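You operate a simulated robot arm through the tools that you are given. There is no shell and no other tool. Be economical: measure what you need, move in short steps, check, and stop when the job is done.

The job below is to be done with a simulated robot arm. You get a single attempt, and the scene is never put back.

JOB
Lift the blue drum's pump: yellow valve shut, both coupling levers free.
Fine: shut the valve on the pump and let the feed gauge drop before the levers; the selector of the stirrer and the ratchet handle stay as they are.
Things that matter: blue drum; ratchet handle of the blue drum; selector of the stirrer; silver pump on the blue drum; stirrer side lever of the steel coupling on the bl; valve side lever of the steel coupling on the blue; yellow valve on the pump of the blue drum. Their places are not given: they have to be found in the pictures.

Only the result counts: the job must be done as asked and must still hold three seconds after the hand-in. Knocking over, shifting, dropping, spilling or breaking anything else fails it.

ROBOT AND FRAMES
A 7-joint arm with a two-finger parallel gripper, fixed in place. Base frame: the origin is at the foot of the arm, x ahead of it, y to its left, z up. Readings come in m, rad, newtons and seconds.
With the tool pointing down near the work surface it reaches from about 0.34 to 0.76 m from the base axis. Its first joint turns from -2.007 to 2.007 rad. Payload 3.91 kg.
Tool frame: the origin (TCP) lies between the finger pads and is the grasp point; the fingertips stand 0.03 m ahead of it; z points along the fingers, y is the line along which they close. The gripper opens to 0.11 m. The fingers are 0.02 m wide and 0.01 m thick; the gripper's body (0.048 by 0.112 m) begins 0.055 m behind the TCP.
Orientation is that of the tool frame in the base frame, as a unit quaternion [w, x, y, z]. With the fingers straight down and closing along the base's y, the tool's x points along the base's -x, its y along +y and its z along -z.

CONTROLS
- The arm moves only by the tool jog_arm. Its argument "motion" is a list of rows, each a list of 2 entries, a list of its own where there are three numbers: the shift along the base's x, y, z in m, then the turn, a rotation vector about the base's x, y, z in rad. In form: [[[tx, ty, tz], [rx, ry, rz]], ...]. A call has 1 to 20 rows; each row is the pose to reach, as a shift and turn from the pose commanded when the call began. "fingers" is the gripper command, from -1 (shut) to 1 (fully open), values between in proportion, set as the call begins (left out, the last holds). A row lasts 0.2 s, in which the tool goes at most 0.05 m and 0.15 rad; a call with a longer step from one row to the next is refused whole, and so is a gripper value outside its range. A pose out of reach is approached as far as the arm can. The call stops where the force on the tool passes 40 N (or 10 N more than at its start, if that is more) or the arm is blocked; 0.2 s more then pass. Each finger travels about 0.108 m/s and halts on what it meets, pressing with about 34 N; the grip force reading is that of the motor and also rises with nothing between the fingers. The clock runs only during rows and for 0.2 s after the last one: add rows that repeat a pose to give the fingers time. The reply holds the time, the measured pose of the TCP, the force on the tool along the base axes, the opening and the grip force, in the units named above and with some noise, with the torque about the TCP (base axes, N m) and any sound that the robot's microphone picked up.
- Cameras (640 x 400 px; columns grow to the right, rows downward): "scene" is fixed at [0.2216, -0.4983, 1.581]; the picture's right is [1.00, 0.02, 0.00], its down [0.01, -0.30, -0.95] and it looks along [-0.02, 0.95, -0.30] (base axes); focal length 311 px, centre (320, 200). "wrist" rides on the gripper at [0.072, 0.017, -0.103] in the tool frame; the picture's right is [-0.23, 0.97, 0.00], its down [-0.76, -0.18, -0.62] and it looks along [-0.61, -0.14, 0.78] (tool axes); focal length 222 px, centre (320, 200).
- camera(camera): a new picture of that camera. The clock stands still meanwhile.
- slide_trunk(by): slides the trunk up (or, below 0, down) by that many m; the arm rides with it, the base frame stays. It gives what a move gives, with no picture.
- probe_pixels(camera, pixels): for up to 12 pixels [column, row] of the newest picture of that camera ("zoom" is the newest enlarged one), the place [x, y, z] in the base frame of the surface seen there, good to about 0.003 m. The clock stands still meanwhile.
- zoom(camera, box): a new picture of the part [left, top, right, bottom] of that camera's present view, enlarged. The clock stands still meanwhile.
- finish_job(): hands the job in; it is judged then, once.

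Go step by step. Measure first, check grasps and placings, and put right what went wrong. The budget is 80 turns and 54 pictures, counting those below and the enlarged ones. Unless the task says otherwise, let go and move clear before handing in.

The tools are called after ">>>" as name(argument=value, ...) on one line, values as JSON. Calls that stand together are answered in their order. jog_arm: Moves the arm, as the interface text tells. Its arguments: {"type":"object","properties":{"motion":{"type":"array","items":{"type":"array"}},"fingers":{"type":"number"}},"required":["motion"]} The other tools are called the same way: slide_trunk (by) slides the trunk up or down; camera (camera) takes a picture; probe_pixels (camera, pixels) gives the place of the surface under pixels of a picture; zoom (camera, box) takes an enlarged picture of a part of a camera's view; finish_job () hands the job in.

At the start:

```text
clock: 0.0
position: [0.2757, 0.2889, 1.4945]
tool_rot: [0.0, 0.0, 1.0, 0.0]
wrist_force: [0.1, 0.5, -0.4]
moment: [-0.02, 0.03, 0.03]
grip_width: 0.11
grip_force: 0.2
trunk travel left (down, up): [-0.9, 0.09]
```

scene: 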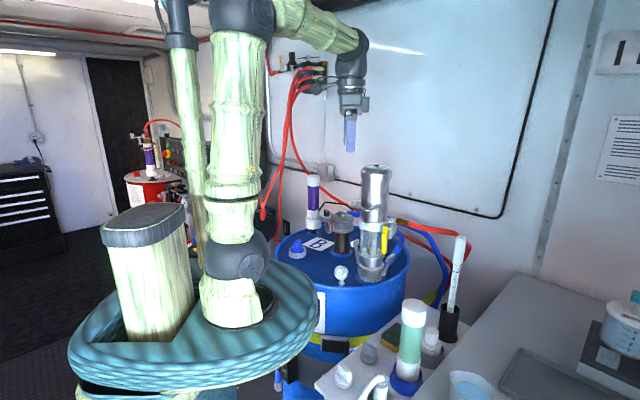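
wrist: 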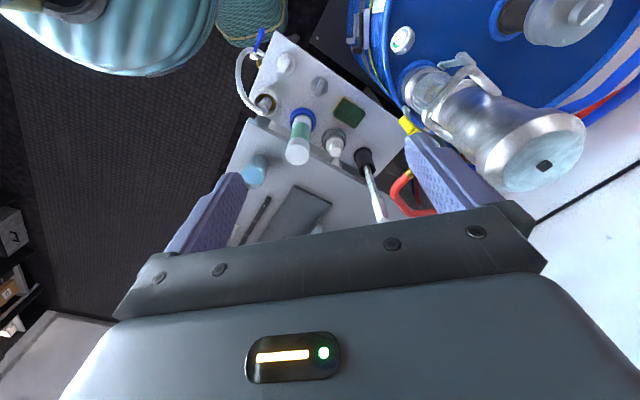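

The scene shows the blue drum around (345,270) with the silver pump at (375,220) and a yellow valve handle near (385,238). I'll zoom in on the drum.

>>> zoom(camera="scene", box=[260, 150, 420, 300])

>>> zoom(camera="wrist", box=[340, 0, 640, 200])

```text
2.67 times, centred on (340, 225) of scene
```

zoom: 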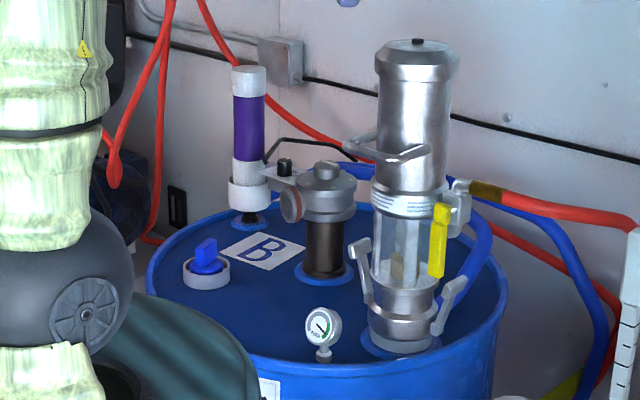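

```text
2.00 times, centred on (490, 100) of wrist
```

zoom: 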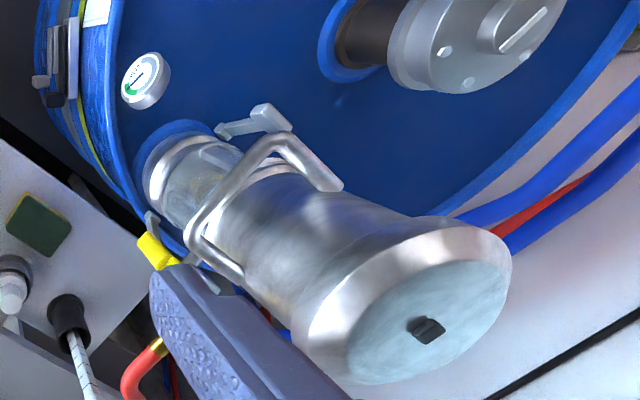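

The pump has a yellow lever valve on its right side, two cam levers at its base, and a gauge at the drum front. I'll zoom in tighter and probe.

>>> zoom(camera="scene", box=[335, 210, 415, 290])

>>> probe_pixels(camera="scene", pixels=[[376, 168], [376, 190], [346, 205], [374, 208], [321, 197], [297, 248], [341, 213], [341, 272], [345, 240]])

```text
5.00 times, centred on (375, 250) of scene
```

zoom: 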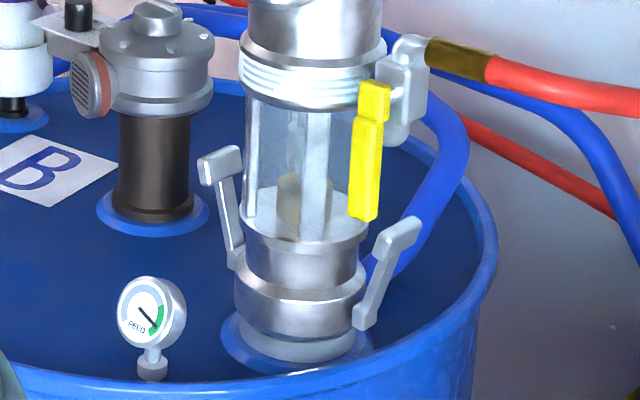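

```text
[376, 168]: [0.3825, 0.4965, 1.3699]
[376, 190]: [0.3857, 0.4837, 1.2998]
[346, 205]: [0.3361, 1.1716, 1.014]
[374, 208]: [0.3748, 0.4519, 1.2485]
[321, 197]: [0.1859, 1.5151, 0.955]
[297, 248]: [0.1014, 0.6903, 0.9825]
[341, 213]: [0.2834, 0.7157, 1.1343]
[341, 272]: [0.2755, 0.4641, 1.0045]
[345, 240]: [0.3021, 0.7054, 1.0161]
```

>>> probe_pixels(camera="zoom", pixels=[[375, 90], [372, 110], [366, 150], [362, 210], [410, 90], [405, 228], [385, 265], [362, 320], [218, 165], [228, 205], [240, 255], [300, 305]])

>>> probe_pixels(camera="scene", pixels=[[345, 206], [352, 205], [358, 209], [371, 208], [387, 204], [384, 196], [420, 222], [395, 222], [388, 270], [372, 279], [376, 163], [376, 230]])

```text
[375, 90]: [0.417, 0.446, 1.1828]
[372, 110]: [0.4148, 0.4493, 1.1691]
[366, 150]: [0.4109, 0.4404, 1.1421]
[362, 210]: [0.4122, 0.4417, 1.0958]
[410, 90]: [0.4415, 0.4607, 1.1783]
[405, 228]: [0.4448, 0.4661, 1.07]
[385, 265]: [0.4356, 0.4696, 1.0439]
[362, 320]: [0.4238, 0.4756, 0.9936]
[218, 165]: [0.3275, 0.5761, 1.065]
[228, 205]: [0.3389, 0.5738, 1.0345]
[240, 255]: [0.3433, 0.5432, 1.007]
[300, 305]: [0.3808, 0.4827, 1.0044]
```

```text
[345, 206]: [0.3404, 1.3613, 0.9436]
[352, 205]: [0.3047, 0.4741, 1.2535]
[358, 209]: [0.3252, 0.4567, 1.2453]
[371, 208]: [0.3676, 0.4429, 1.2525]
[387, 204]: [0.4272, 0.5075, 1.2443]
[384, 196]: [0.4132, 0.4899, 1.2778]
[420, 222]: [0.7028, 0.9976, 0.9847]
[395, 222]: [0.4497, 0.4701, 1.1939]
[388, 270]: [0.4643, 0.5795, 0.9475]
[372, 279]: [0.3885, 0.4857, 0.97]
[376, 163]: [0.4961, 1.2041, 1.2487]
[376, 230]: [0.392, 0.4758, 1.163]
```

The valve lever hangs down in front of the pump's right side, and the cam levers stand up left and right. I'll check the arm's own height and the remaining pump details.

>>> probe_pixels(camera="scene", pixels=[[190, 345], [230, 300], [235, 255], [235, 200], [235, 100], [240, 30], [350, 60], [352, 80], [376, 174], [367, 174], [386, 174], [376, 165]])

>>> zoom(camera="scene", box=[335, 150, 415, 230])

```text
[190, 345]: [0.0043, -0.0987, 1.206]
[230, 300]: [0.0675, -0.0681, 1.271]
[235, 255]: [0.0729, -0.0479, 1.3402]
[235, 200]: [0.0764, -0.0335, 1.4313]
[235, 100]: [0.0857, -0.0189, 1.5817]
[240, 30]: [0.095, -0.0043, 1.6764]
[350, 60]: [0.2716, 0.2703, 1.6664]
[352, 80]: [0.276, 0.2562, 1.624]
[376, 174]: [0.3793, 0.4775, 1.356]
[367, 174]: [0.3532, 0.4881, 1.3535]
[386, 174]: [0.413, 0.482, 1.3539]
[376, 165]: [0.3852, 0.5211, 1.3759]
```

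```text
5.00 times, centred on (375, 190) of scene
```

zoom: 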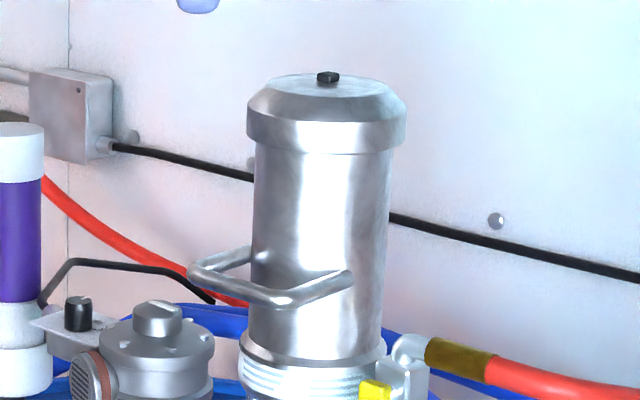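

The pump axis is near (0.385, 0.522) with its top at 1.376. The valve, the levers and their swing planes all face the arm. The valve handle should swing from hanging to horizontal outward. I'll stage in front of it with a yaw of 47° and then a tilt.

>>> jog_arm(motion=[[[0.008, 0.009, -0.038], [0, 0, 0.102]], [[0.016, 0.019, -0.077], [0, 0, 0.205]], [[0.024, 0.028, -0.116], [0, 0, 0.307]], [[0.032, 0.038, -0.155], [0, 0, 0.409]], [[0.04, 0.047, -0.194], [0, 0, 0.512]], [[0.048, 0.057, -0.232], [0, 0, 0.614]], [[0.056, 0.066, -0.271], [0, 0, 0.716]], [[0.064, 0.076, -0.31], [0, 0, 0.8186]]], fingers=-0.09)

```text
clock: 1.8
position: [0.3405, 0.3659, 1.1846]
tool_rot: [0.0, -0.399, 0.917, 0.0]
wrist_force: [-0.1, 0.3, -0.6]
moment: [-0.04, 0.01, -0.01]
grip_width: 0.0501
grip_force: 0.1
trunk travel left (down, up): [-0.9, 0.09]
```

The arm reached the staging pose without trouble. Now I'll tilt the tool 60° forward about u.

>>> jog_arm(motion=[[[0, 0, 0], [0.0955, -0.0895, 0]], [[0, 0, 0], [0.191, -0.179, 0]], [[0, 0, 0], [0.2866, -0.2685, 0]], [[0, 0, 0], [0.382, -0.358, 0]], [[0, 0, 0], [0.4777, -0.4476, 0]], [[0, 0, 0], [0.573, -0.537, 0]], [[0, 0, 0], [0.669, -0.6267, 0]], [[0, 0, 0], [0.7644, -0.7162, 0]]])

>>> camera(camera="scene")

>>> camera(camera="wrist")

```text
clock: 3.6
position: [0.3395, 0.3648, 1.1833]
tool_rot: [0.459, -0.345, 0.795, 0.198]
wrist_force: [0.6, 0.1, 0.3]
moment: [0.0, -0.02, 0.01]
grip_width: 0.0502
grip_force: 0.1
trunk travel left (down, up): [-0.9, 0.09]
```

```text
47 pictures are left
```

scene: 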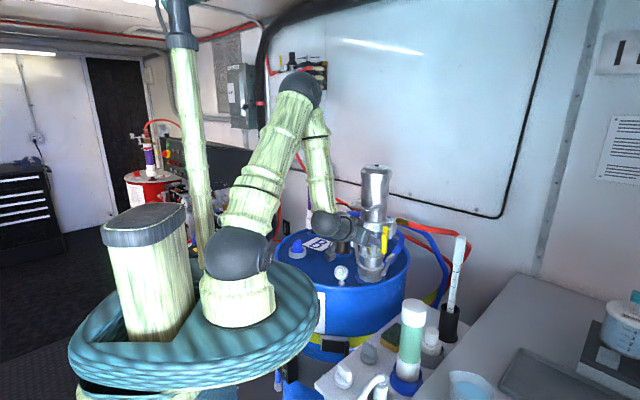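

```text
46 pictures are left
```

wrist: 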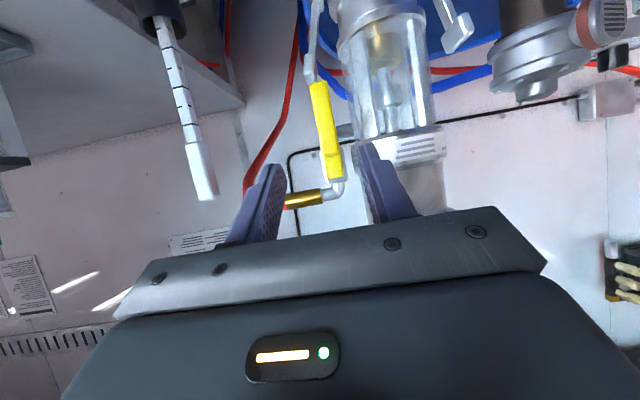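

>>> zoom(camera="scene", box=[300, 190, 420, 290])

>>> probe_pixels(camera="wrist", pixels=[[318, 95], [327, 130], [334, 172], [338, 188], [312, 40], [309, 75], [443, 15], [462, 35], [400, 100], [355, 100]])

```text
4.00 times, centred on (360, 240) of scene
```

zoom: 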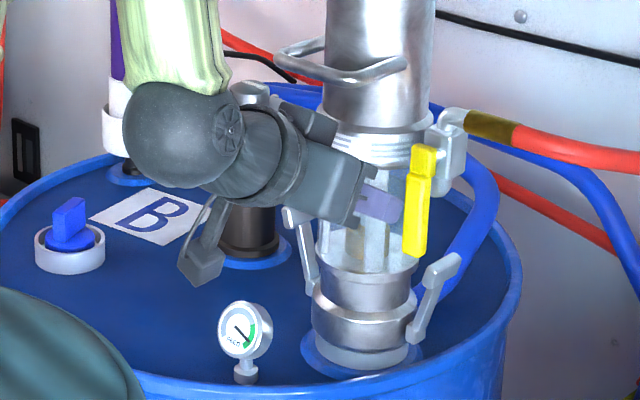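

```text
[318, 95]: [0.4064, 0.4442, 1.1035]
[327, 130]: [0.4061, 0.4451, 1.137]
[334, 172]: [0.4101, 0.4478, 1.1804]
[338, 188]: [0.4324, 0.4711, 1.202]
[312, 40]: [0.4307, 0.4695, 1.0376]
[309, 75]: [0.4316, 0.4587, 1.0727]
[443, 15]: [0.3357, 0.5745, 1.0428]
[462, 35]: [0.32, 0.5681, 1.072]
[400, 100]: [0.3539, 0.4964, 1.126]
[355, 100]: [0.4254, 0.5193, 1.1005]
```

The yellow handle sits between the open fingers (wrist pixels 318–334, 95–172). I'll advance along the tool axis to it and close.

>>> jog_arm(motion=[[[0.024, 0.026, -0.019], [0, 0, 0]], [[0.048, 0.052, -0.039], [0, 0, 0]], [[0.071, 0.078, -0.058], [0, 0, 0]]])

>>> camera(camera="wrist")

>>> zoom(camera="scene", box=[320, 190, 420, 290])

```text
clock: 4.4
position: [0.4102, 0.4394, 1.1276]
tool_rot: [0.459, -0.343, 0.796, 0.198]
wrist_force: [-0.4, -7.8, -0.5]
moment: [-0.06, 0.02, 0.08]
grip_width: 0.0481
grip_force: 0.1
trunk travel left (down, up): [-0.9, 0.09]
```

```text
44 pictures are left
```

wrist: 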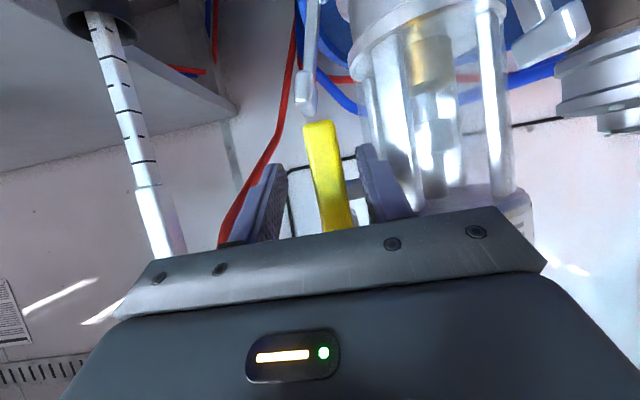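

```text
4.00 times, centred on (370, 240) of scene
```

zoom: 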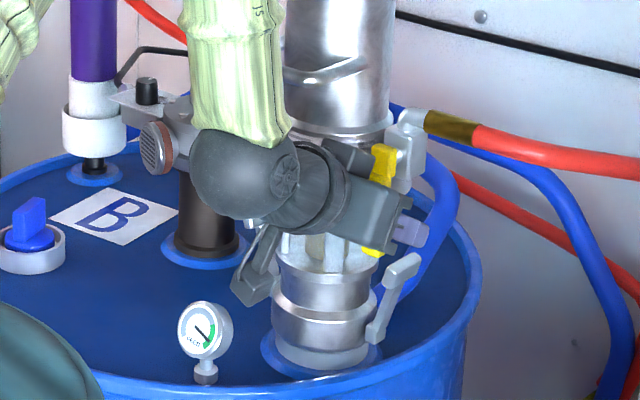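

Slight contact on the inner finger (−7.8 N, opening 0.048). I'll back off 1 cm and close on the handle.

>>> jog_arm(motion=[[[-0.006, -0.0065, 0], [0, 0, 0]], [[-0.006, -0.0065, 0], [0, 0, 0]], [[-0.006, -0.0065, 0], [0, 0, 0]], [[-0.006, -0.0065, 0], [0, 0, 0]]], fingers=-1)

>>> camera(camera="wrist")

```text
clock: 5.4
position: [0.4057, 0.4401, 1.1289]
tool_rot: [0.46, -0.346, 0.793, 0.2]
wrist_force: [8.0, 25.9, 2.3]
moment: [0.31, -1.08, -0.43]
grip_width: 0.0189
grip_force: 44.5
trunk travel left (down, up): [-0.9, 0.09]
```

```text
42 pictures are left
```

wrist: 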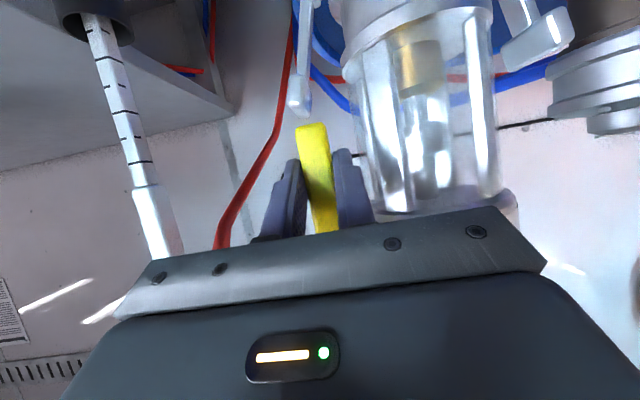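

The handle is gripped (0.019 opening, 44 N). I'll swing it outward around the pivot near (0.415, 0.45, 1.178), first about 30° as a test.

>>> jog_arm(motion=[[[0.0046, -0.0043, 0.0004], [-0.089, -0.095, 0]], [[0.0092, -0.0086, 0.0016], [-0.178, -0.19, 0]], [[0.0136, -0.0127, 0.0037], [-0.267, -0.285, 0]], [[0.0178, -0.0167, 0.0065], [-0.356, -0.38, 0]]])

>>> zoom(camera="scene", box=[320, 190, 420, 290])

```text
clock: 6.4
position: [0.4213, 0.4235, 1.1331]
tool_rot: [0.533, -0.452, 0.715, -0.013]
wrist_force: [1.3, 26.6, 10.2]
moment: [-0.29, -0.34, -0.56]
grip_width: 0.0191
grip_force: 45.4
trunk travel left (down, up): [-0.9, 0.09]
```

```text
4.00 times, centred on (370, 240) of scene
```

zoom: 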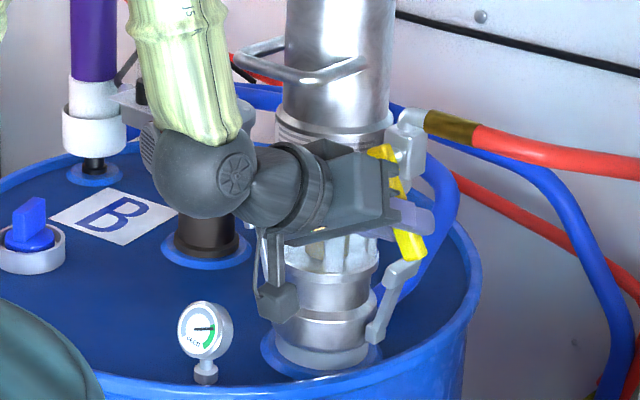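

The handle is turning and the gauge needle is moving. I'll continue to 90°.

>>> jog_arm(motion=[[[0.0039, -0.0036, 0.0035], [-0.089, -0.095, 0]], [[0.0074, -0.0069, 0.0077], [-0.178, -0.19, 0]], [[0.0104, -0.0098, 0.0124], [-0.267, -0.285, 0]], [[0.0131, -0.0122, 0.0177], [-0.356, -0.38, 0]], [[0.0152, -0.0142, 0.0234], [-0.445, -0.475, 0]], [[0.0167, -0.0157, 0.0294], [-0.534, -0.57, 0]], [[0.0177, -0.0166, 0.0357], [-0.622, -0.664, 0]], [[0.018, -0.0168, 0.0425], [-0.718, -0.7665, 0]]])

>>> zoom(camera="scene", box=[320, 190, 420, 290])

```text
clock: 8.2
position: [0.4358, 0.4073, 1.1731]
tool_rot: [-0.566, 0.571, -0.419, 0.422]
wrist_force: [-17.6, 15.3, -11.1]
moment: [0.02, 0.05, 0.74]
grip_width: 0.0184
grip_force: 45.3
trunk travel left (down, up): [-0.9, 0.09]
```

```text
4.00 times, centred on (370, 240) of scene
```

zoom: 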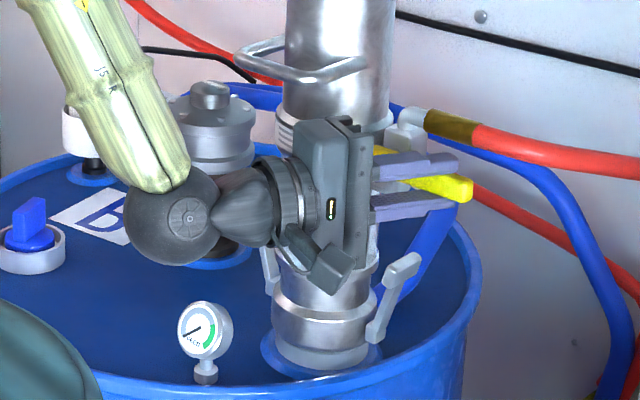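

The handle is horizontal and the gauge needle has dropped. I'll release, back out along the tool axis and look.

>>> jog_arm(motion=[[[0, 0, 0], [0, 0, 0]], [[0, 0, 0], [0, 0, 0]], [[-0.02, -0.021, 0.017], [0, 0, 0]], [[-0.041, -0.044, 0.035], [0, 0, 0]], [[-0.065, -0.07, 0.055], [0, 0, 0]]], fingers=-0.1)

>>> zoom(camera="scene", box=[320, 190, 420, 290])

>>> camera(camera="wrist")

```text
clock: 9.4
position: [0.3732, 0.3314, 1.2316]
tool_rot: [0.568, -0.568, 0.421, -0.422]
wrist_force: [0.3, 0.3, 0.3]
moment: [0.01, 0.0, -0.01]
grip_width: 0.0496
grip_force: 0.0
trunk travel left (down, up): [-0.9, 0.09]
```

```text
4.00 times, centred on (370, 240) of scene
```

zoom: 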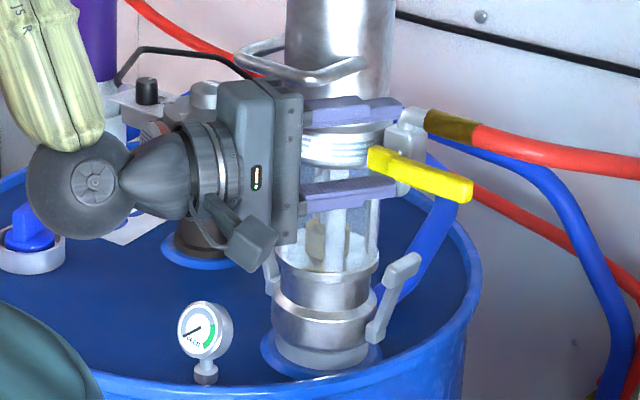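

```text
38 pictures are left
```

wrist: 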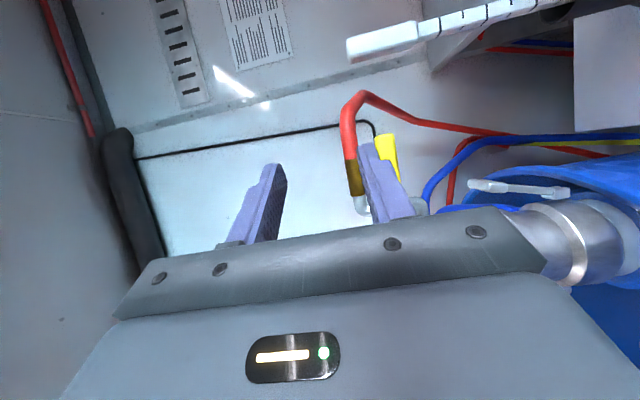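

Let me measure the handle's angle and the right lever's geometry.

>>> zoom(camera="scene", box=[360, 210, 410, 290])

>>> probe_pixels(camera="zoom", pixels=[[345, 100], [450, 125], [345, 290], [325, 315], [300, 350], [355, 275], [280, 370], [350, 60], [250, 270], [260, 310]])

```text
5.00 times, centred on (385, 250) of scene
```

zoom: 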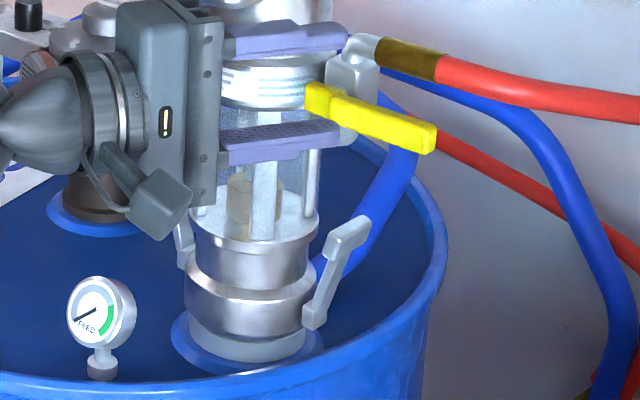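

```text
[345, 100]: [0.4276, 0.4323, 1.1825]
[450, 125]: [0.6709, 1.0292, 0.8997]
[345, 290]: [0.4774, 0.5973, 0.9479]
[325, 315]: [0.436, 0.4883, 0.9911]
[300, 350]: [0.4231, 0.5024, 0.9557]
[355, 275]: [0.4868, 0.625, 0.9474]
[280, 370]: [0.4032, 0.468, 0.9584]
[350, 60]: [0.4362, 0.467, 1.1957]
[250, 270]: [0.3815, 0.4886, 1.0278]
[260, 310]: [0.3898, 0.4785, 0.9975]
```

>>> probe_pixels(camera="zoom", pixels=[[318, 97], [375, 118], [425, 138], [432, 135], [350, 235], [358, 228], [332, 262], [325, 285], [312, 315], [330, 245]])

```text
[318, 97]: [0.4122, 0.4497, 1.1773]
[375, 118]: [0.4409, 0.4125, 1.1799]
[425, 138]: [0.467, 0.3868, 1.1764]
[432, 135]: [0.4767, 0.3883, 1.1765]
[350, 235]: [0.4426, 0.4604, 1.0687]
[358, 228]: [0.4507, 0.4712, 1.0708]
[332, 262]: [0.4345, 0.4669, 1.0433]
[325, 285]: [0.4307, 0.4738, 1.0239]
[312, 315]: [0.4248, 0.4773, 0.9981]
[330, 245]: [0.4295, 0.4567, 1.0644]
```

The valve is horizontal at z 1.178 and the feed gauge is low. The right lever's tip bar is near (0.443, 0.466, 1.068). I'll close the fingers and stage to insert between that lever and the pump.

>>> jog_arm(motion=[[[-0.011, 0.018, -0.032], [0, 0, 0]], [[-0.022, 0.037, -0.065], [0, 0, 0]], [[-0.0327, 0.0556, -0.0966], [0, 0, 0]]], fingers=-1)

>>> zoom(camera="scene", box=[335, 200, 415, 290])

>>> camera(camera="wrist")

```text
clock: 10.2
position: [0.3413, 0.3887, 1.1331]
tool_rot: [-0.568, 0.569, -0.42, 0.421]
wrist_force: [0.0, 0.2, 0.4]
moment: [-0.01, -0.02, -0.02]
grip_width: 0.0
grip_force: 33.8
trunk travel left (down, up): [-0.9, 0.09]
```

```text
4.44 times, centred on (375, 245) of scene
```

zoom: 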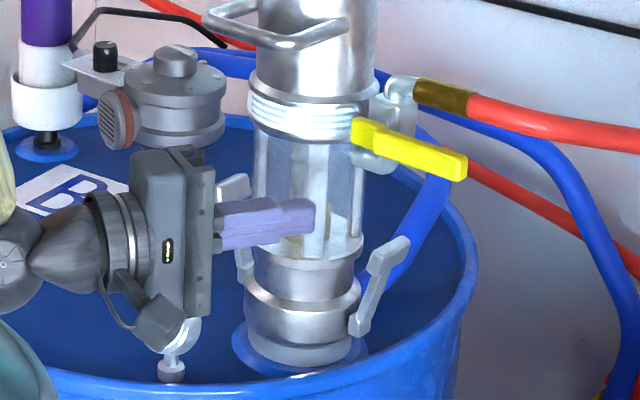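

```text
35 pictures are left
```

wrist: 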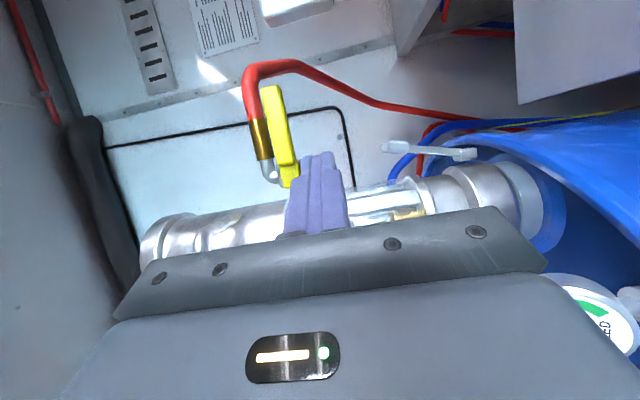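

Clear path; I'll insert along the tool axis.

>>> jog_arm(motion=[[[0.02, 0.021, -0.017], [0, 0, 0]], [[0.04, 0.043, -0.034], [0, 0, 0]], [[0.06, 0.064, -0.05], [0, 0, 0]], [[0.077, 0.082, -0.065], [0, 0, 0]]])

>>> zoom(camera="scene", box=[335, 200, 415, 290])

>>> camera(camera="wrist")

```text
clock: 11.3
position: [0.4224, 0.4666, 1.0714]
tool_rot: [0.567, -0.565, 0.422, -0.427]
wrist_force: [-0.1, -2.2, -0.5]
moment: [0.01, -0.07, 0.16]
grip_width: 0.0
grip_force: 33.6
trunk travel left (down, up): [-0.9, 0.09]
stopped in row 4: the force on the tool passed its limit at 44 N (the readings are from after the stop); the commanded pose is now the measured one
```

```text
4.44 times, centred on (375, 245) of scene
```

zoom: 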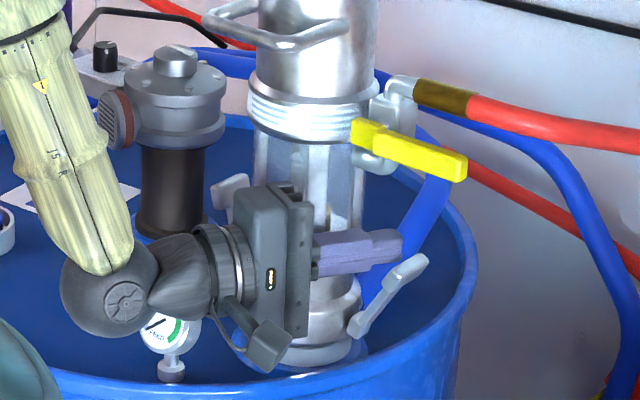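

```text
33 pictures are left
```

wrist: 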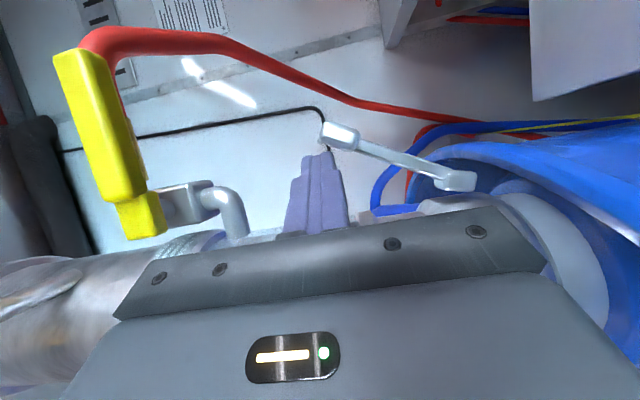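

The tip already nudged the right lever outward; the fingers are now on its inner side. I'll sweep outward and down along its arc.

>>> jog_arm(motion=[[[0.0072, -0.0125, -0.006], [0, 0, 0]], [[0.0155, -0.0215, -0.014], [0, 0, 0]], [[0.024, -0.029, -0.023], [0, 0, 0]], [[0.032, -0.037, -0.038], [0, 0, 0]], [[0.036, -0.041, -0.051], [0, 0, 0]]])

>>> zoom(camera="scene", box=[335, 200, 415, 290])

>>> camera(camera="wrist")

```text
clock: 12.5
position: [0.4584, 0.4277, 1.022]
tool_rot: [0.569, -0.563, 0.42, -0.428]
wrist_force: [-0.1, 0.3, -0.7]
moment: [0.04, 0.09, 0.05]
grip_width: 0.0001
grip_force: 34.1
trunk travel left (down, up): [-0.9, 0.09]
```

```text
4.44 times, centred on (375, 245) of scene
```

zoom: 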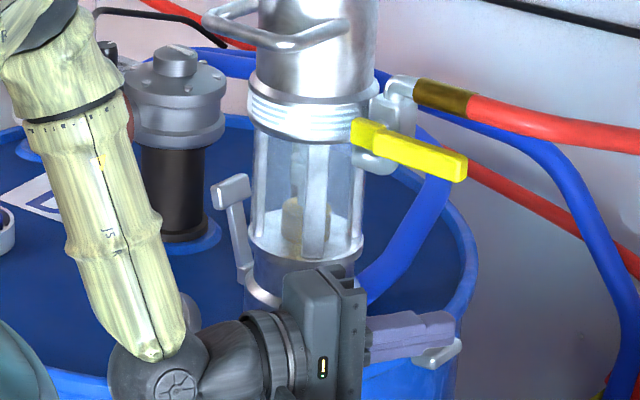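

```text
31 pictures are left
```

wrist: 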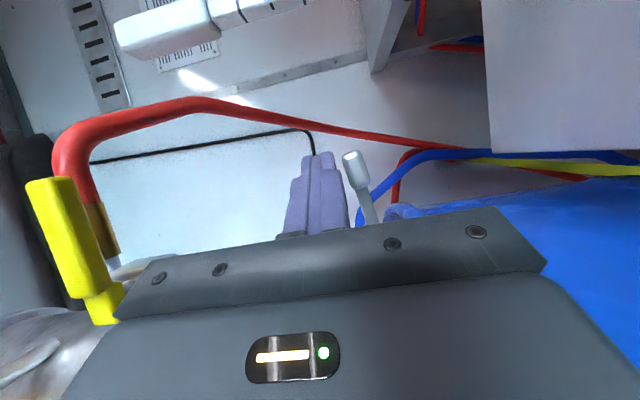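

The lever is now nearly horizontal under the fingers. I'll press further down gently, the force guard watching.

>>> jog_arm(motion=[[[0.001, -0.001, -0.008], [0, 0, 0]], [[0.001, -0.001, -0.016], [0, 0, 0]], [[0, 0, -0.024], [0, 0, 0]], [[0, 0, -0.03], [0, 0, 0]]])

>>> zoom(camera="scene", box=[335, 200, 415, 290])

>>> camera(camera="wrist")

```text
clock: 13.1
position: [0.4581, 0.4258, 1.0182]
tool_rot: [0.579, -0.554, 0.416, -0.43]
wrist_force: [-13.8, -9.6, 20.7]
moment: [-0.22, 0.11, -0.07]
grip_width: 0.0
grip_force: 33.7
trunk travel left (down, up): [-0.9, 0.09]
stopped in row 3: the force on the tool passed its limit at 45 N (the readings are from after the stop); the commanded pose is now the measured one
```

```text
4.44 times, centred on (375, 245) of scene
```

zoom: 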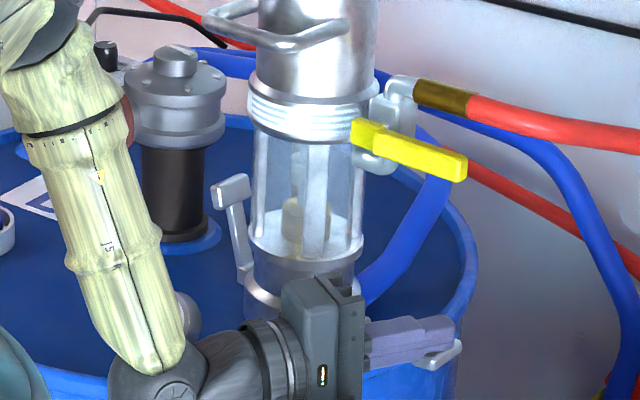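

```text
29 pictures are left
```

wrist: 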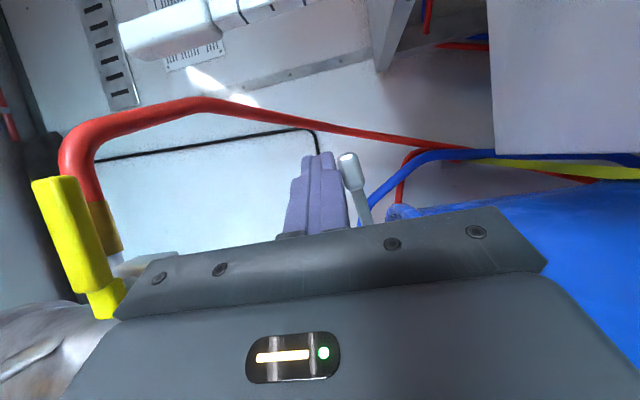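

It stopped at about 45 N, likely at the lever's end stop. I'll lift off and back out to look.

>>> jog_arm(motion=[[[0, 0, 0.01], [0, 0, 0]], [[-0.024, -0.026, 0.028], [0, 0, 0]], [[-0.048, -0.052, 0.045], [0, 0, 0]], [[-0.072, -0.077, 0.065], [0, 0, 0]]])

>>> zoom(camera="scene", box=[335, 200, 415, 290])

>>> camera(camera="wrist")

```text
clock: 14.1
position: [0.3857, 0.3491, 1.079]
tool_rot: [0.575, -0.557, 0.419, -0.429]
wrist_force: [-1.0, 0.2, 1.0]
moment: [0.01, 0.03, 0.0]
grip_width: 0.0002
grip_force: 33.9
trunk travel left (down, up): [-0.9, 0.09]
```

```text
4.44 times, centred on (375, 245) of scene
```

zoom: 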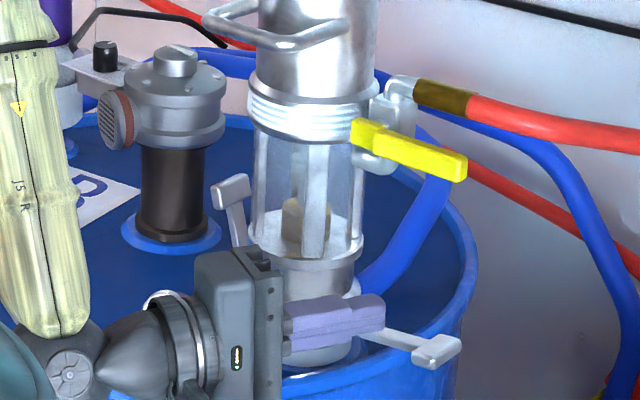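

```text
27 pictures are left
```

wrist: 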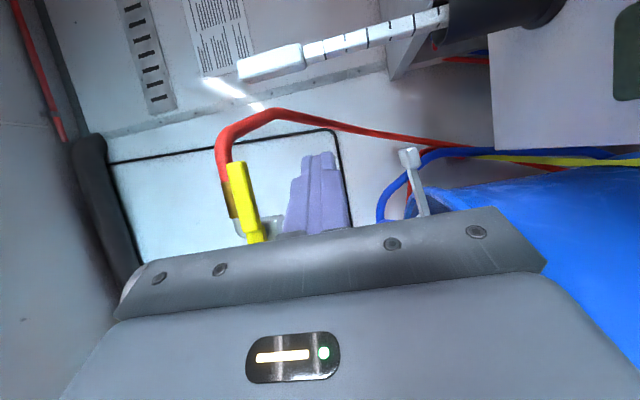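

>>> probe_pixels(camera="zoom", pixels=[[440, 345], [405, 341], [385, 334], [360, 290], [232, 190], [222, 195], [237, 215], [243, 240], [245, 183]])

```text
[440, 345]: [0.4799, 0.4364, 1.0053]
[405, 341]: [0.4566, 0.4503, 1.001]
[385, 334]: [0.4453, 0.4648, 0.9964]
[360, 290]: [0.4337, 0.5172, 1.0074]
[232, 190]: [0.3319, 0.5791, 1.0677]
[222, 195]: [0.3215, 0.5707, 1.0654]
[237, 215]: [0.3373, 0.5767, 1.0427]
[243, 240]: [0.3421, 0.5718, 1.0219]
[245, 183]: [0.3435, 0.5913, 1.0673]
```

The right lever lies horizontal (tip z 1.005, pivot z 0.995) and looks free. Now I'll back off and re-aim the tool straight ahead, then roll it so the camera sits on the left for the left lever.

>>> jog_arm(motion=[[[-0.02, 0, 0.02], [0, 0, 0]], [[-0.035, 0.004, 0.045], [0, 0, 0.1335]], [[-0.045, 0.008, 0.075], [0, 0, 0.267]], [[-0.055, 0.012, 0.1], [0, 0, 0.4005]], [[-0.065, 0.016, 0.12], [0, 0, 0.534]]])

>>> jog_arm(motion=[[[0, 0, 0], [0.1026, 0.1095, 0]], [[0, 0, 0], [0.2052, 0.219, 0]], [[0, 0, 0], [0.3078, 0.3285, 0]], [[0, 0, 0], [0.4104, 0.438, 0]], [[0, 0, 0], [0.513, 0.5475, 0]], [[0, 0, 0], [0.6156, 0.657, 0]], [[0, 0, 0], [0.7182, 0.7665, 0]], [[0, 0, 0], [0.8208, 0.876, 0]], [[0, 0, 0], [0.9234, 0.9855, 0]], [[0, 0, 0], [1.026, 1.095, 0]], [[0, 0, 0], [1.1286, 1.2045, 0]], [[0, 0, 0], [1.2312, 1.314, 0]], [[0, 0, 0], [1.3338, 1.4235, 0]], [[0, 0, 0], [1.4364, 1.533, 0]], [[0, 0, 0], [1.539, 1.6425, 0]], [[0, 0, 0], [1.6416, 1.752, 0]], [[0, 0, 0], [1.7442, 1.8615, 0]], [[0, 0, 0], [1.8468, 1.971, 0]], [[0, 0, 0], [1.9494, 2.0805, 0]], [[0, 0, 0], [2.052, 2.19, 0]]])

>>> camera(camera="scene")

```text
clock: 15.3
position: [0.3253, 0.3704, 1.1971]
tool_rot: [0.668, -0.648, 0.256, -0.261]
wrist_force: [0.1, -0.3, -0.2]
moment: [0.0, 0.0, 0.05]
grip_width: 0.0
grip_force: 34.1
out of reach, approached as far as the arm can: row 5
trunk travel left (down, up): [-0.9, 0.09]
```

```text
clock: 19.5
position: [0.3288, 0.373, 1.1952]
tool_rot: [0.301, 0.22, 0.683, 0.628]
wrist_force: [0.1, -0.1, -0.4]
moment: [-0.02, -0.01, 0.01]
grip_width: 0.0002
grip_force: 34.0
out of reach, approached as far as the arm can: row 16, 17, 18, 19, 20
trunk travel left (down, up): [-0.9, 0.09]
```

```text
26 pictures are left
```

scene: 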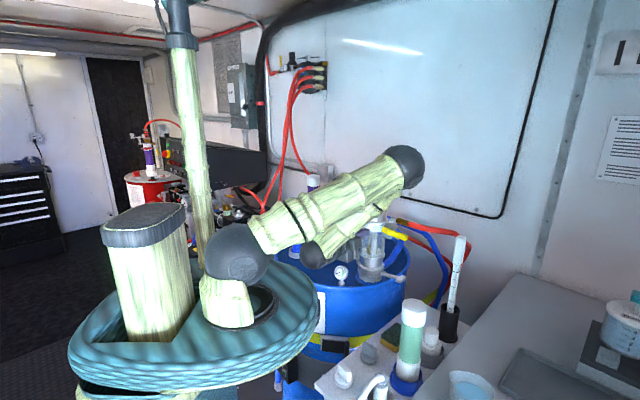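

The orientation was essentially reached, but the elbow swung right, near the pump's top (405,165). I'll measure it before moving.

>>> probe_pixels(camera="scene", pixels=[[405, 165], [385, 170], [360, 195], [345, 230], [312, 255], [340, 180], [372, 225]])

>>> zoom(camera="scene", box=[280, 130, 440, 290])

>>> camera(camera="wrist")

```text
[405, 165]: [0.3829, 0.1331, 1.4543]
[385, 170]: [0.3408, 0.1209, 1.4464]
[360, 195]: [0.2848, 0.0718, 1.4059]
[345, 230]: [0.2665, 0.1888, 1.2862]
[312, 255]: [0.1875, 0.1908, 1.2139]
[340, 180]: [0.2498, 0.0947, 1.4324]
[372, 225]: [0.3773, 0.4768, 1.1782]
```

```text
2.50 times, centred on (360, 210) of scene
```

zoom: 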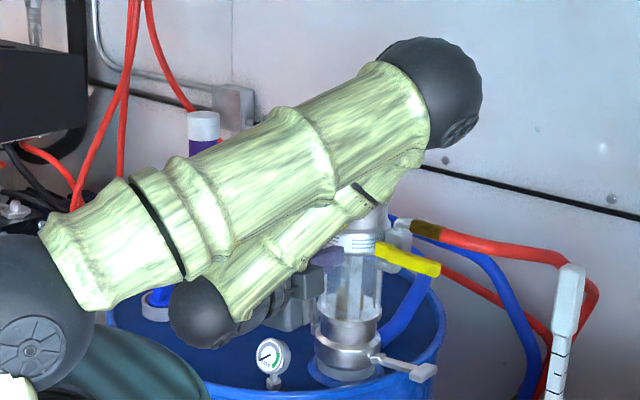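

```text
24 pictures are left
```

wrist: 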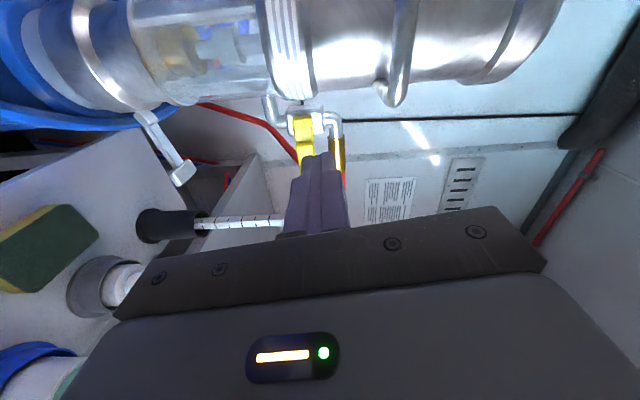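

The elbow is at (0.38, 0.13, 1.45), well in front of the pump. I'll tilt the tool 45° down and move to staging for the left lever.

>>> jog_arm(motion=[[[-0.005, -0.005, 0.005], [-0.0955, 0.0895, 0]], [[-0.015, 0.01, 0.005], [-0.191, 0.179, 0]], [[-0.028, 0.035, -0.003], [-0.2865, 0.2685, 0]], [[-0.04, 0.06, -0.012], [-0.382, 0.358, 0]], [[-0.05, 0.085, -0.022], [-0.4775, 0.4475, 0]], [[-0.061, 0.107, -0.031], [-0.573, 0.537, 0]], [[-0.061, 0.107, -0.031], [-0.573, 0.537, 0]]])

>>> zoom(camera="scene", box=[280, 130, 440, 290])

>>> camera(camera="wrist")

```text
clock: 21.1
position: [0.2677, 0.4799, 1.1638]
tool_rot: [0.161, 0.283, 0.885, 0.331]
wrist_force: [-0.6, 0.3, 0.1]
moment: [0.0, 0.0, -0.02]
grip_width: 0.0
grip_force: 34.5
out of reach, approached as far as the arm can: row 1, 2
trunk travel left (down, up): [-0.9, 0.09]
```

```text
2.50 times, centred on (360, 210) of scene
```

zoom: 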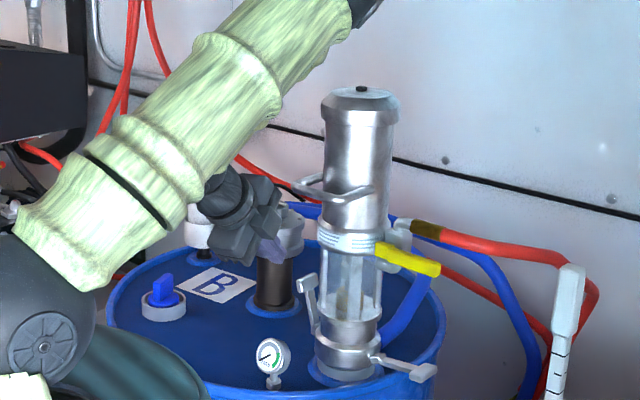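

```text
22 pictures are left
```

wrist: 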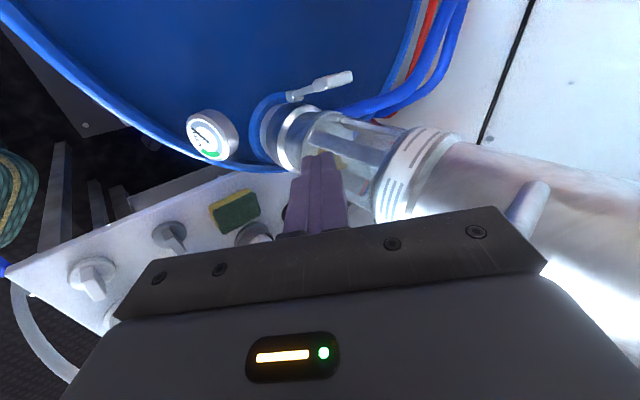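

The orientation is good. I'll advance to insert between the left lever and the pump.

>>> jog_arm(motion=[[[0.016, 0.017, -0.023], [0, 0, 0]], [[0.032, 0.034, -0.046], [0, 0, 0]], [[0.048, 0.05, -0.069], [0, 0, 0]], [[0.0633, 0.0671, -0.0918], [0, 0, 0]]])

>>> zoom(camera="scene", box=[320, 200, 420, 300])

>>> camera(camera="wrist")

```text
clock: 22.1
position: [0.3239, 0.549, 1.0719]
tool_rot: [0.159, 0.279, 0.887, 0.331]
wrist_force: [-23.8, -0.2, 2.4]
moment: [0.02, -2.0, -0.12]
grip_width: 0.0001
grip_force: 34.0
trunk travel left (down, up): [-0.9, 0.09]
```

```text
4.00 times, centred on (370, 250) of scene
```

zoom: 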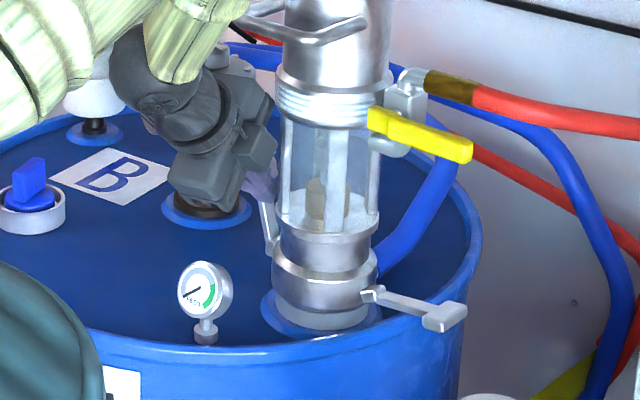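

```text
20 pictures are left
```

wrist: 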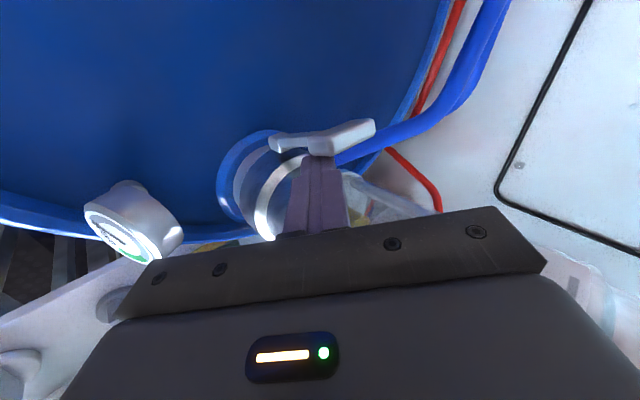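

The fingers are inside the left lever (wrist view, tip at (320,160) under the lever bar). I'll sweep outward to the left and down along its arc.

>>> jog_arm(motion=[[[-0.0104, 0.0102, -0.005], [0, 0, 0]], [[-0.0186, 0.0182, -0.012], [0, 0, 0]], [[-0.0268, 0.0262, -0.021], [0, 0, 0]], [[-0.035, 0.0343, -0.034], [0, 0, 0]], [[-0.0386, 0.0378, -0.046], [0, 0, 0]]])

>>> zoom(camera="scene", box=[320, 200, 420, 300])

>>> camera(camera="wrist")

```text
clock: 23.3
position: [0.2925, 0.5853, 1.0273]
tool_rot: [0.162, 0.284, 0.884, 0.333]
wrist_force: [2.4, -7.8, 10.2]
moment: [0.05, -0.1, -0.12]
grip_width: 0.0
grip_force: 34.4
trunk travel left (down, up): [-0.9, 0.09]
```

```text
4.00 times, centred on (370, 250) of scene
```

zoom: 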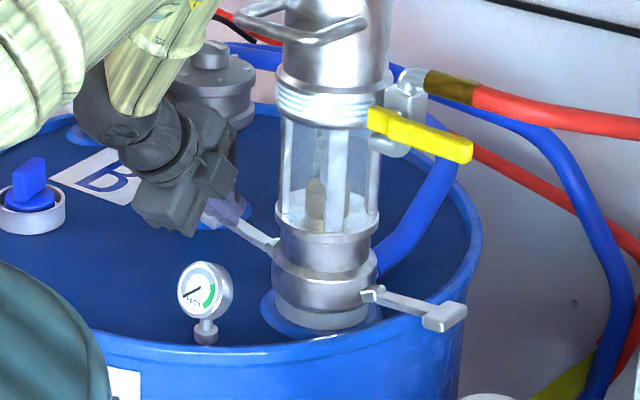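

```text
18 pictures are left
```

wrist: 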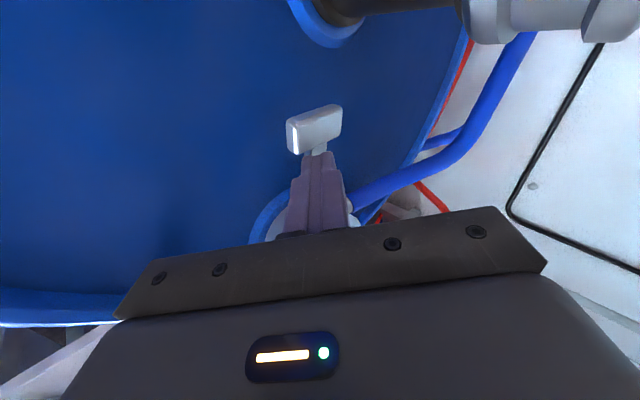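

The left lever is following well. I'll press it down to the stop.

>>> jog_arm(motion=[[[-0.001, 0.001, -0.007], [0, 0, 0]], [[-0.001, 0.001, -0.014], [0, 0, 0]], [[0, 0, -0.021], [0, 0, 0]], [[0, 0, -0.026], [0, 0, 0]]])

>>> jog_arm(motion=[[[0, 0, 0.012], [0, 0, 0]], [[-0.01, -0.011, 0.04], [0, 0, 0]], [[-0.02, -0.022, 0.08], [0, 0, 0]], [[-0.03, -0.032, 0.12], [0, 0, 0]]])

>>> zoom(camera="scene", box=[320, 200, 420, 300])

```text
clock: 23.8
position: [0.2933, 0.5849, 1.0267]
tool_rot: [0.167, 0.284, 0.882, 0.339]
wrist_force: [-6.1, -22.5, 23.3]
moment: [-0.19, 0.05, -0.1]
grip_width: 0.0
grip_force: 34.2
trunk travel left (down, up): [-0.9, 0.09]
stopped in row 2: the force on the tool passed its limit at 46 N (the readings are from after the stop); the commanded pose is now the measured one
```

```text
clock: 24.8
position: [0.2625, 0.5553, 1.142]
tool_rot: [0.166, 0.283, 0.882, 0.337]
wrist_force: [-0.4, -0.6, -0.8]
moment: [-0.01, -0.02, -0.02]
grip_width: 0.0
grip_force: 33.8
trunk travel left (down, up): [-0.9, 0.09]
```

```text
4.00 times, centred on (370, 250) of scene
```

zoom: 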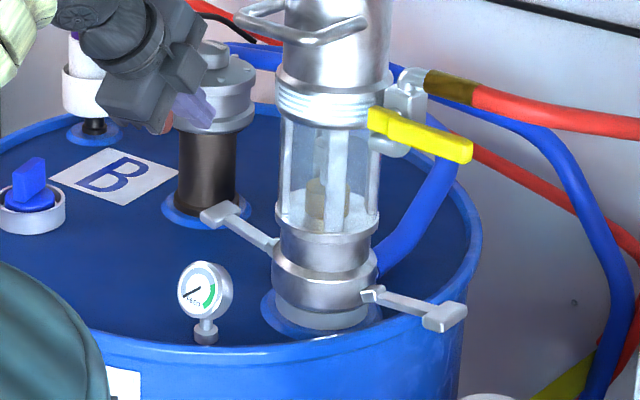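

Both levers now lie out horizontal. The gauge reads low and the valve is shut. Next I'll raise the arm clear of the pump and turn the tool straight down for a grasp of the pump's head.

>>> jog_arm(motion=[[[-0.01, -0.03, 0.035], [0, 0, 0]], [[-0.02, -0.06, 0.07], [0, 0, 0]], [[-0.03, -0.09, 0.105], [-0.0955, 0.0895, 0]], [[-0.035, -0.11, 0.149], [-0.191, 0.179, 0]], [[-0.035, -0.115, 0.194], [-0.2865, 0.2685, 0]], [[-0.035, -0.115, 0.239], [-0.382, 0.358, 0]], [[-0.035, -0.115, 0.284], [-0.4775, 0.4475, 0]], [[-0.035, -0.115, 0.308], [-0.573, 0.537, 0]]])

>>> zoom(camera="scene", box=[260, 100, 440, 300])

```text
clock: 26.6
position: [0.2292, 0.4433, 1.4479]
tool_rot: [-0.001, 0.302, 0.953, -0.011]
wrist_force: [-0.1, -0.3, 0.6]
moment: [-0.02, 0.04, 0.0]
grip_width: 0.0
grip_force: 34.8
trunk travel left (down, up): [-0.9, 0.09]
```

```text
2.00 times, centred on (350, 200) of scene
```

zoom: 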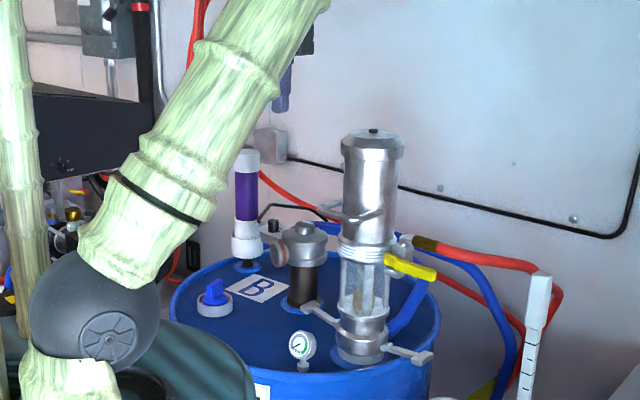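

Everything is in place. I'll measure the pump head precisely.

>>> zoom(camera="scene", box=[350, 155, 400, 195])

>>> probe_pixels(camera="scene", pixels=[[376, 166], [372, 168], [381, 168], [376, 169], [362, 173], [366, 175], [376, 177], [387, 174], [390, 173], [376, 180], [369, 185], [384, 185]])

```text
10.00 times, centred on (375, 175) of scene
```

zoom: 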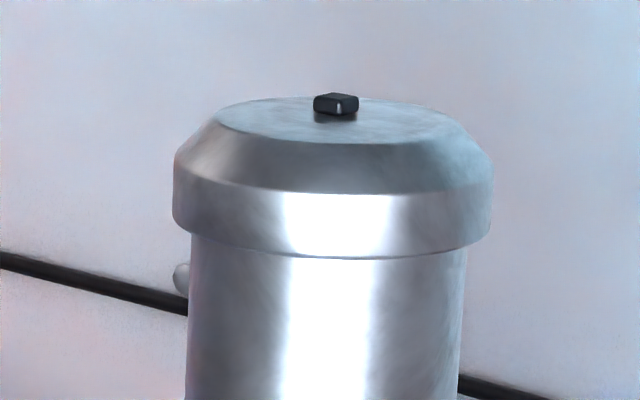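

```text
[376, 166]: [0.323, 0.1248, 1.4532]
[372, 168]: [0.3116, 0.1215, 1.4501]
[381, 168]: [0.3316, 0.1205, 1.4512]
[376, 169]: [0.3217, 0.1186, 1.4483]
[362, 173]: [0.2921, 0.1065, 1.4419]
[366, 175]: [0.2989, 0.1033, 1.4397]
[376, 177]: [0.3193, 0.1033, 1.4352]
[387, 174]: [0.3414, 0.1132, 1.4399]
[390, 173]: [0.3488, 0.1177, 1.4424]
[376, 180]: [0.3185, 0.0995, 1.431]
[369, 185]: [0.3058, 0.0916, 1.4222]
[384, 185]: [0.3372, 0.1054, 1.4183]
```

>>> probe_pixels(camera="zoom", pixels=[[335, 118], [335, 100], [230, 125], [440, 125], [180, 195], [484, 195], [335, 225], [335, 250], [335, 270], [195, 300], [458, 300], [335, 300]])

```text
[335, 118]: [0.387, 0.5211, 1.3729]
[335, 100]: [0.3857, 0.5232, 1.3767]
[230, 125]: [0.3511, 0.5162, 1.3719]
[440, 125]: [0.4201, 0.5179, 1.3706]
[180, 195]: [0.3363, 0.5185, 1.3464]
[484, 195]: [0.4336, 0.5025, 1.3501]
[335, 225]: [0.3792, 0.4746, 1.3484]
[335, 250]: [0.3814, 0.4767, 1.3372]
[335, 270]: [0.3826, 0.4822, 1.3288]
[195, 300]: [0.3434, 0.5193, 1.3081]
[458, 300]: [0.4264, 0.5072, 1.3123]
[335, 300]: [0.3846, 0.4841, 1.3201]
```

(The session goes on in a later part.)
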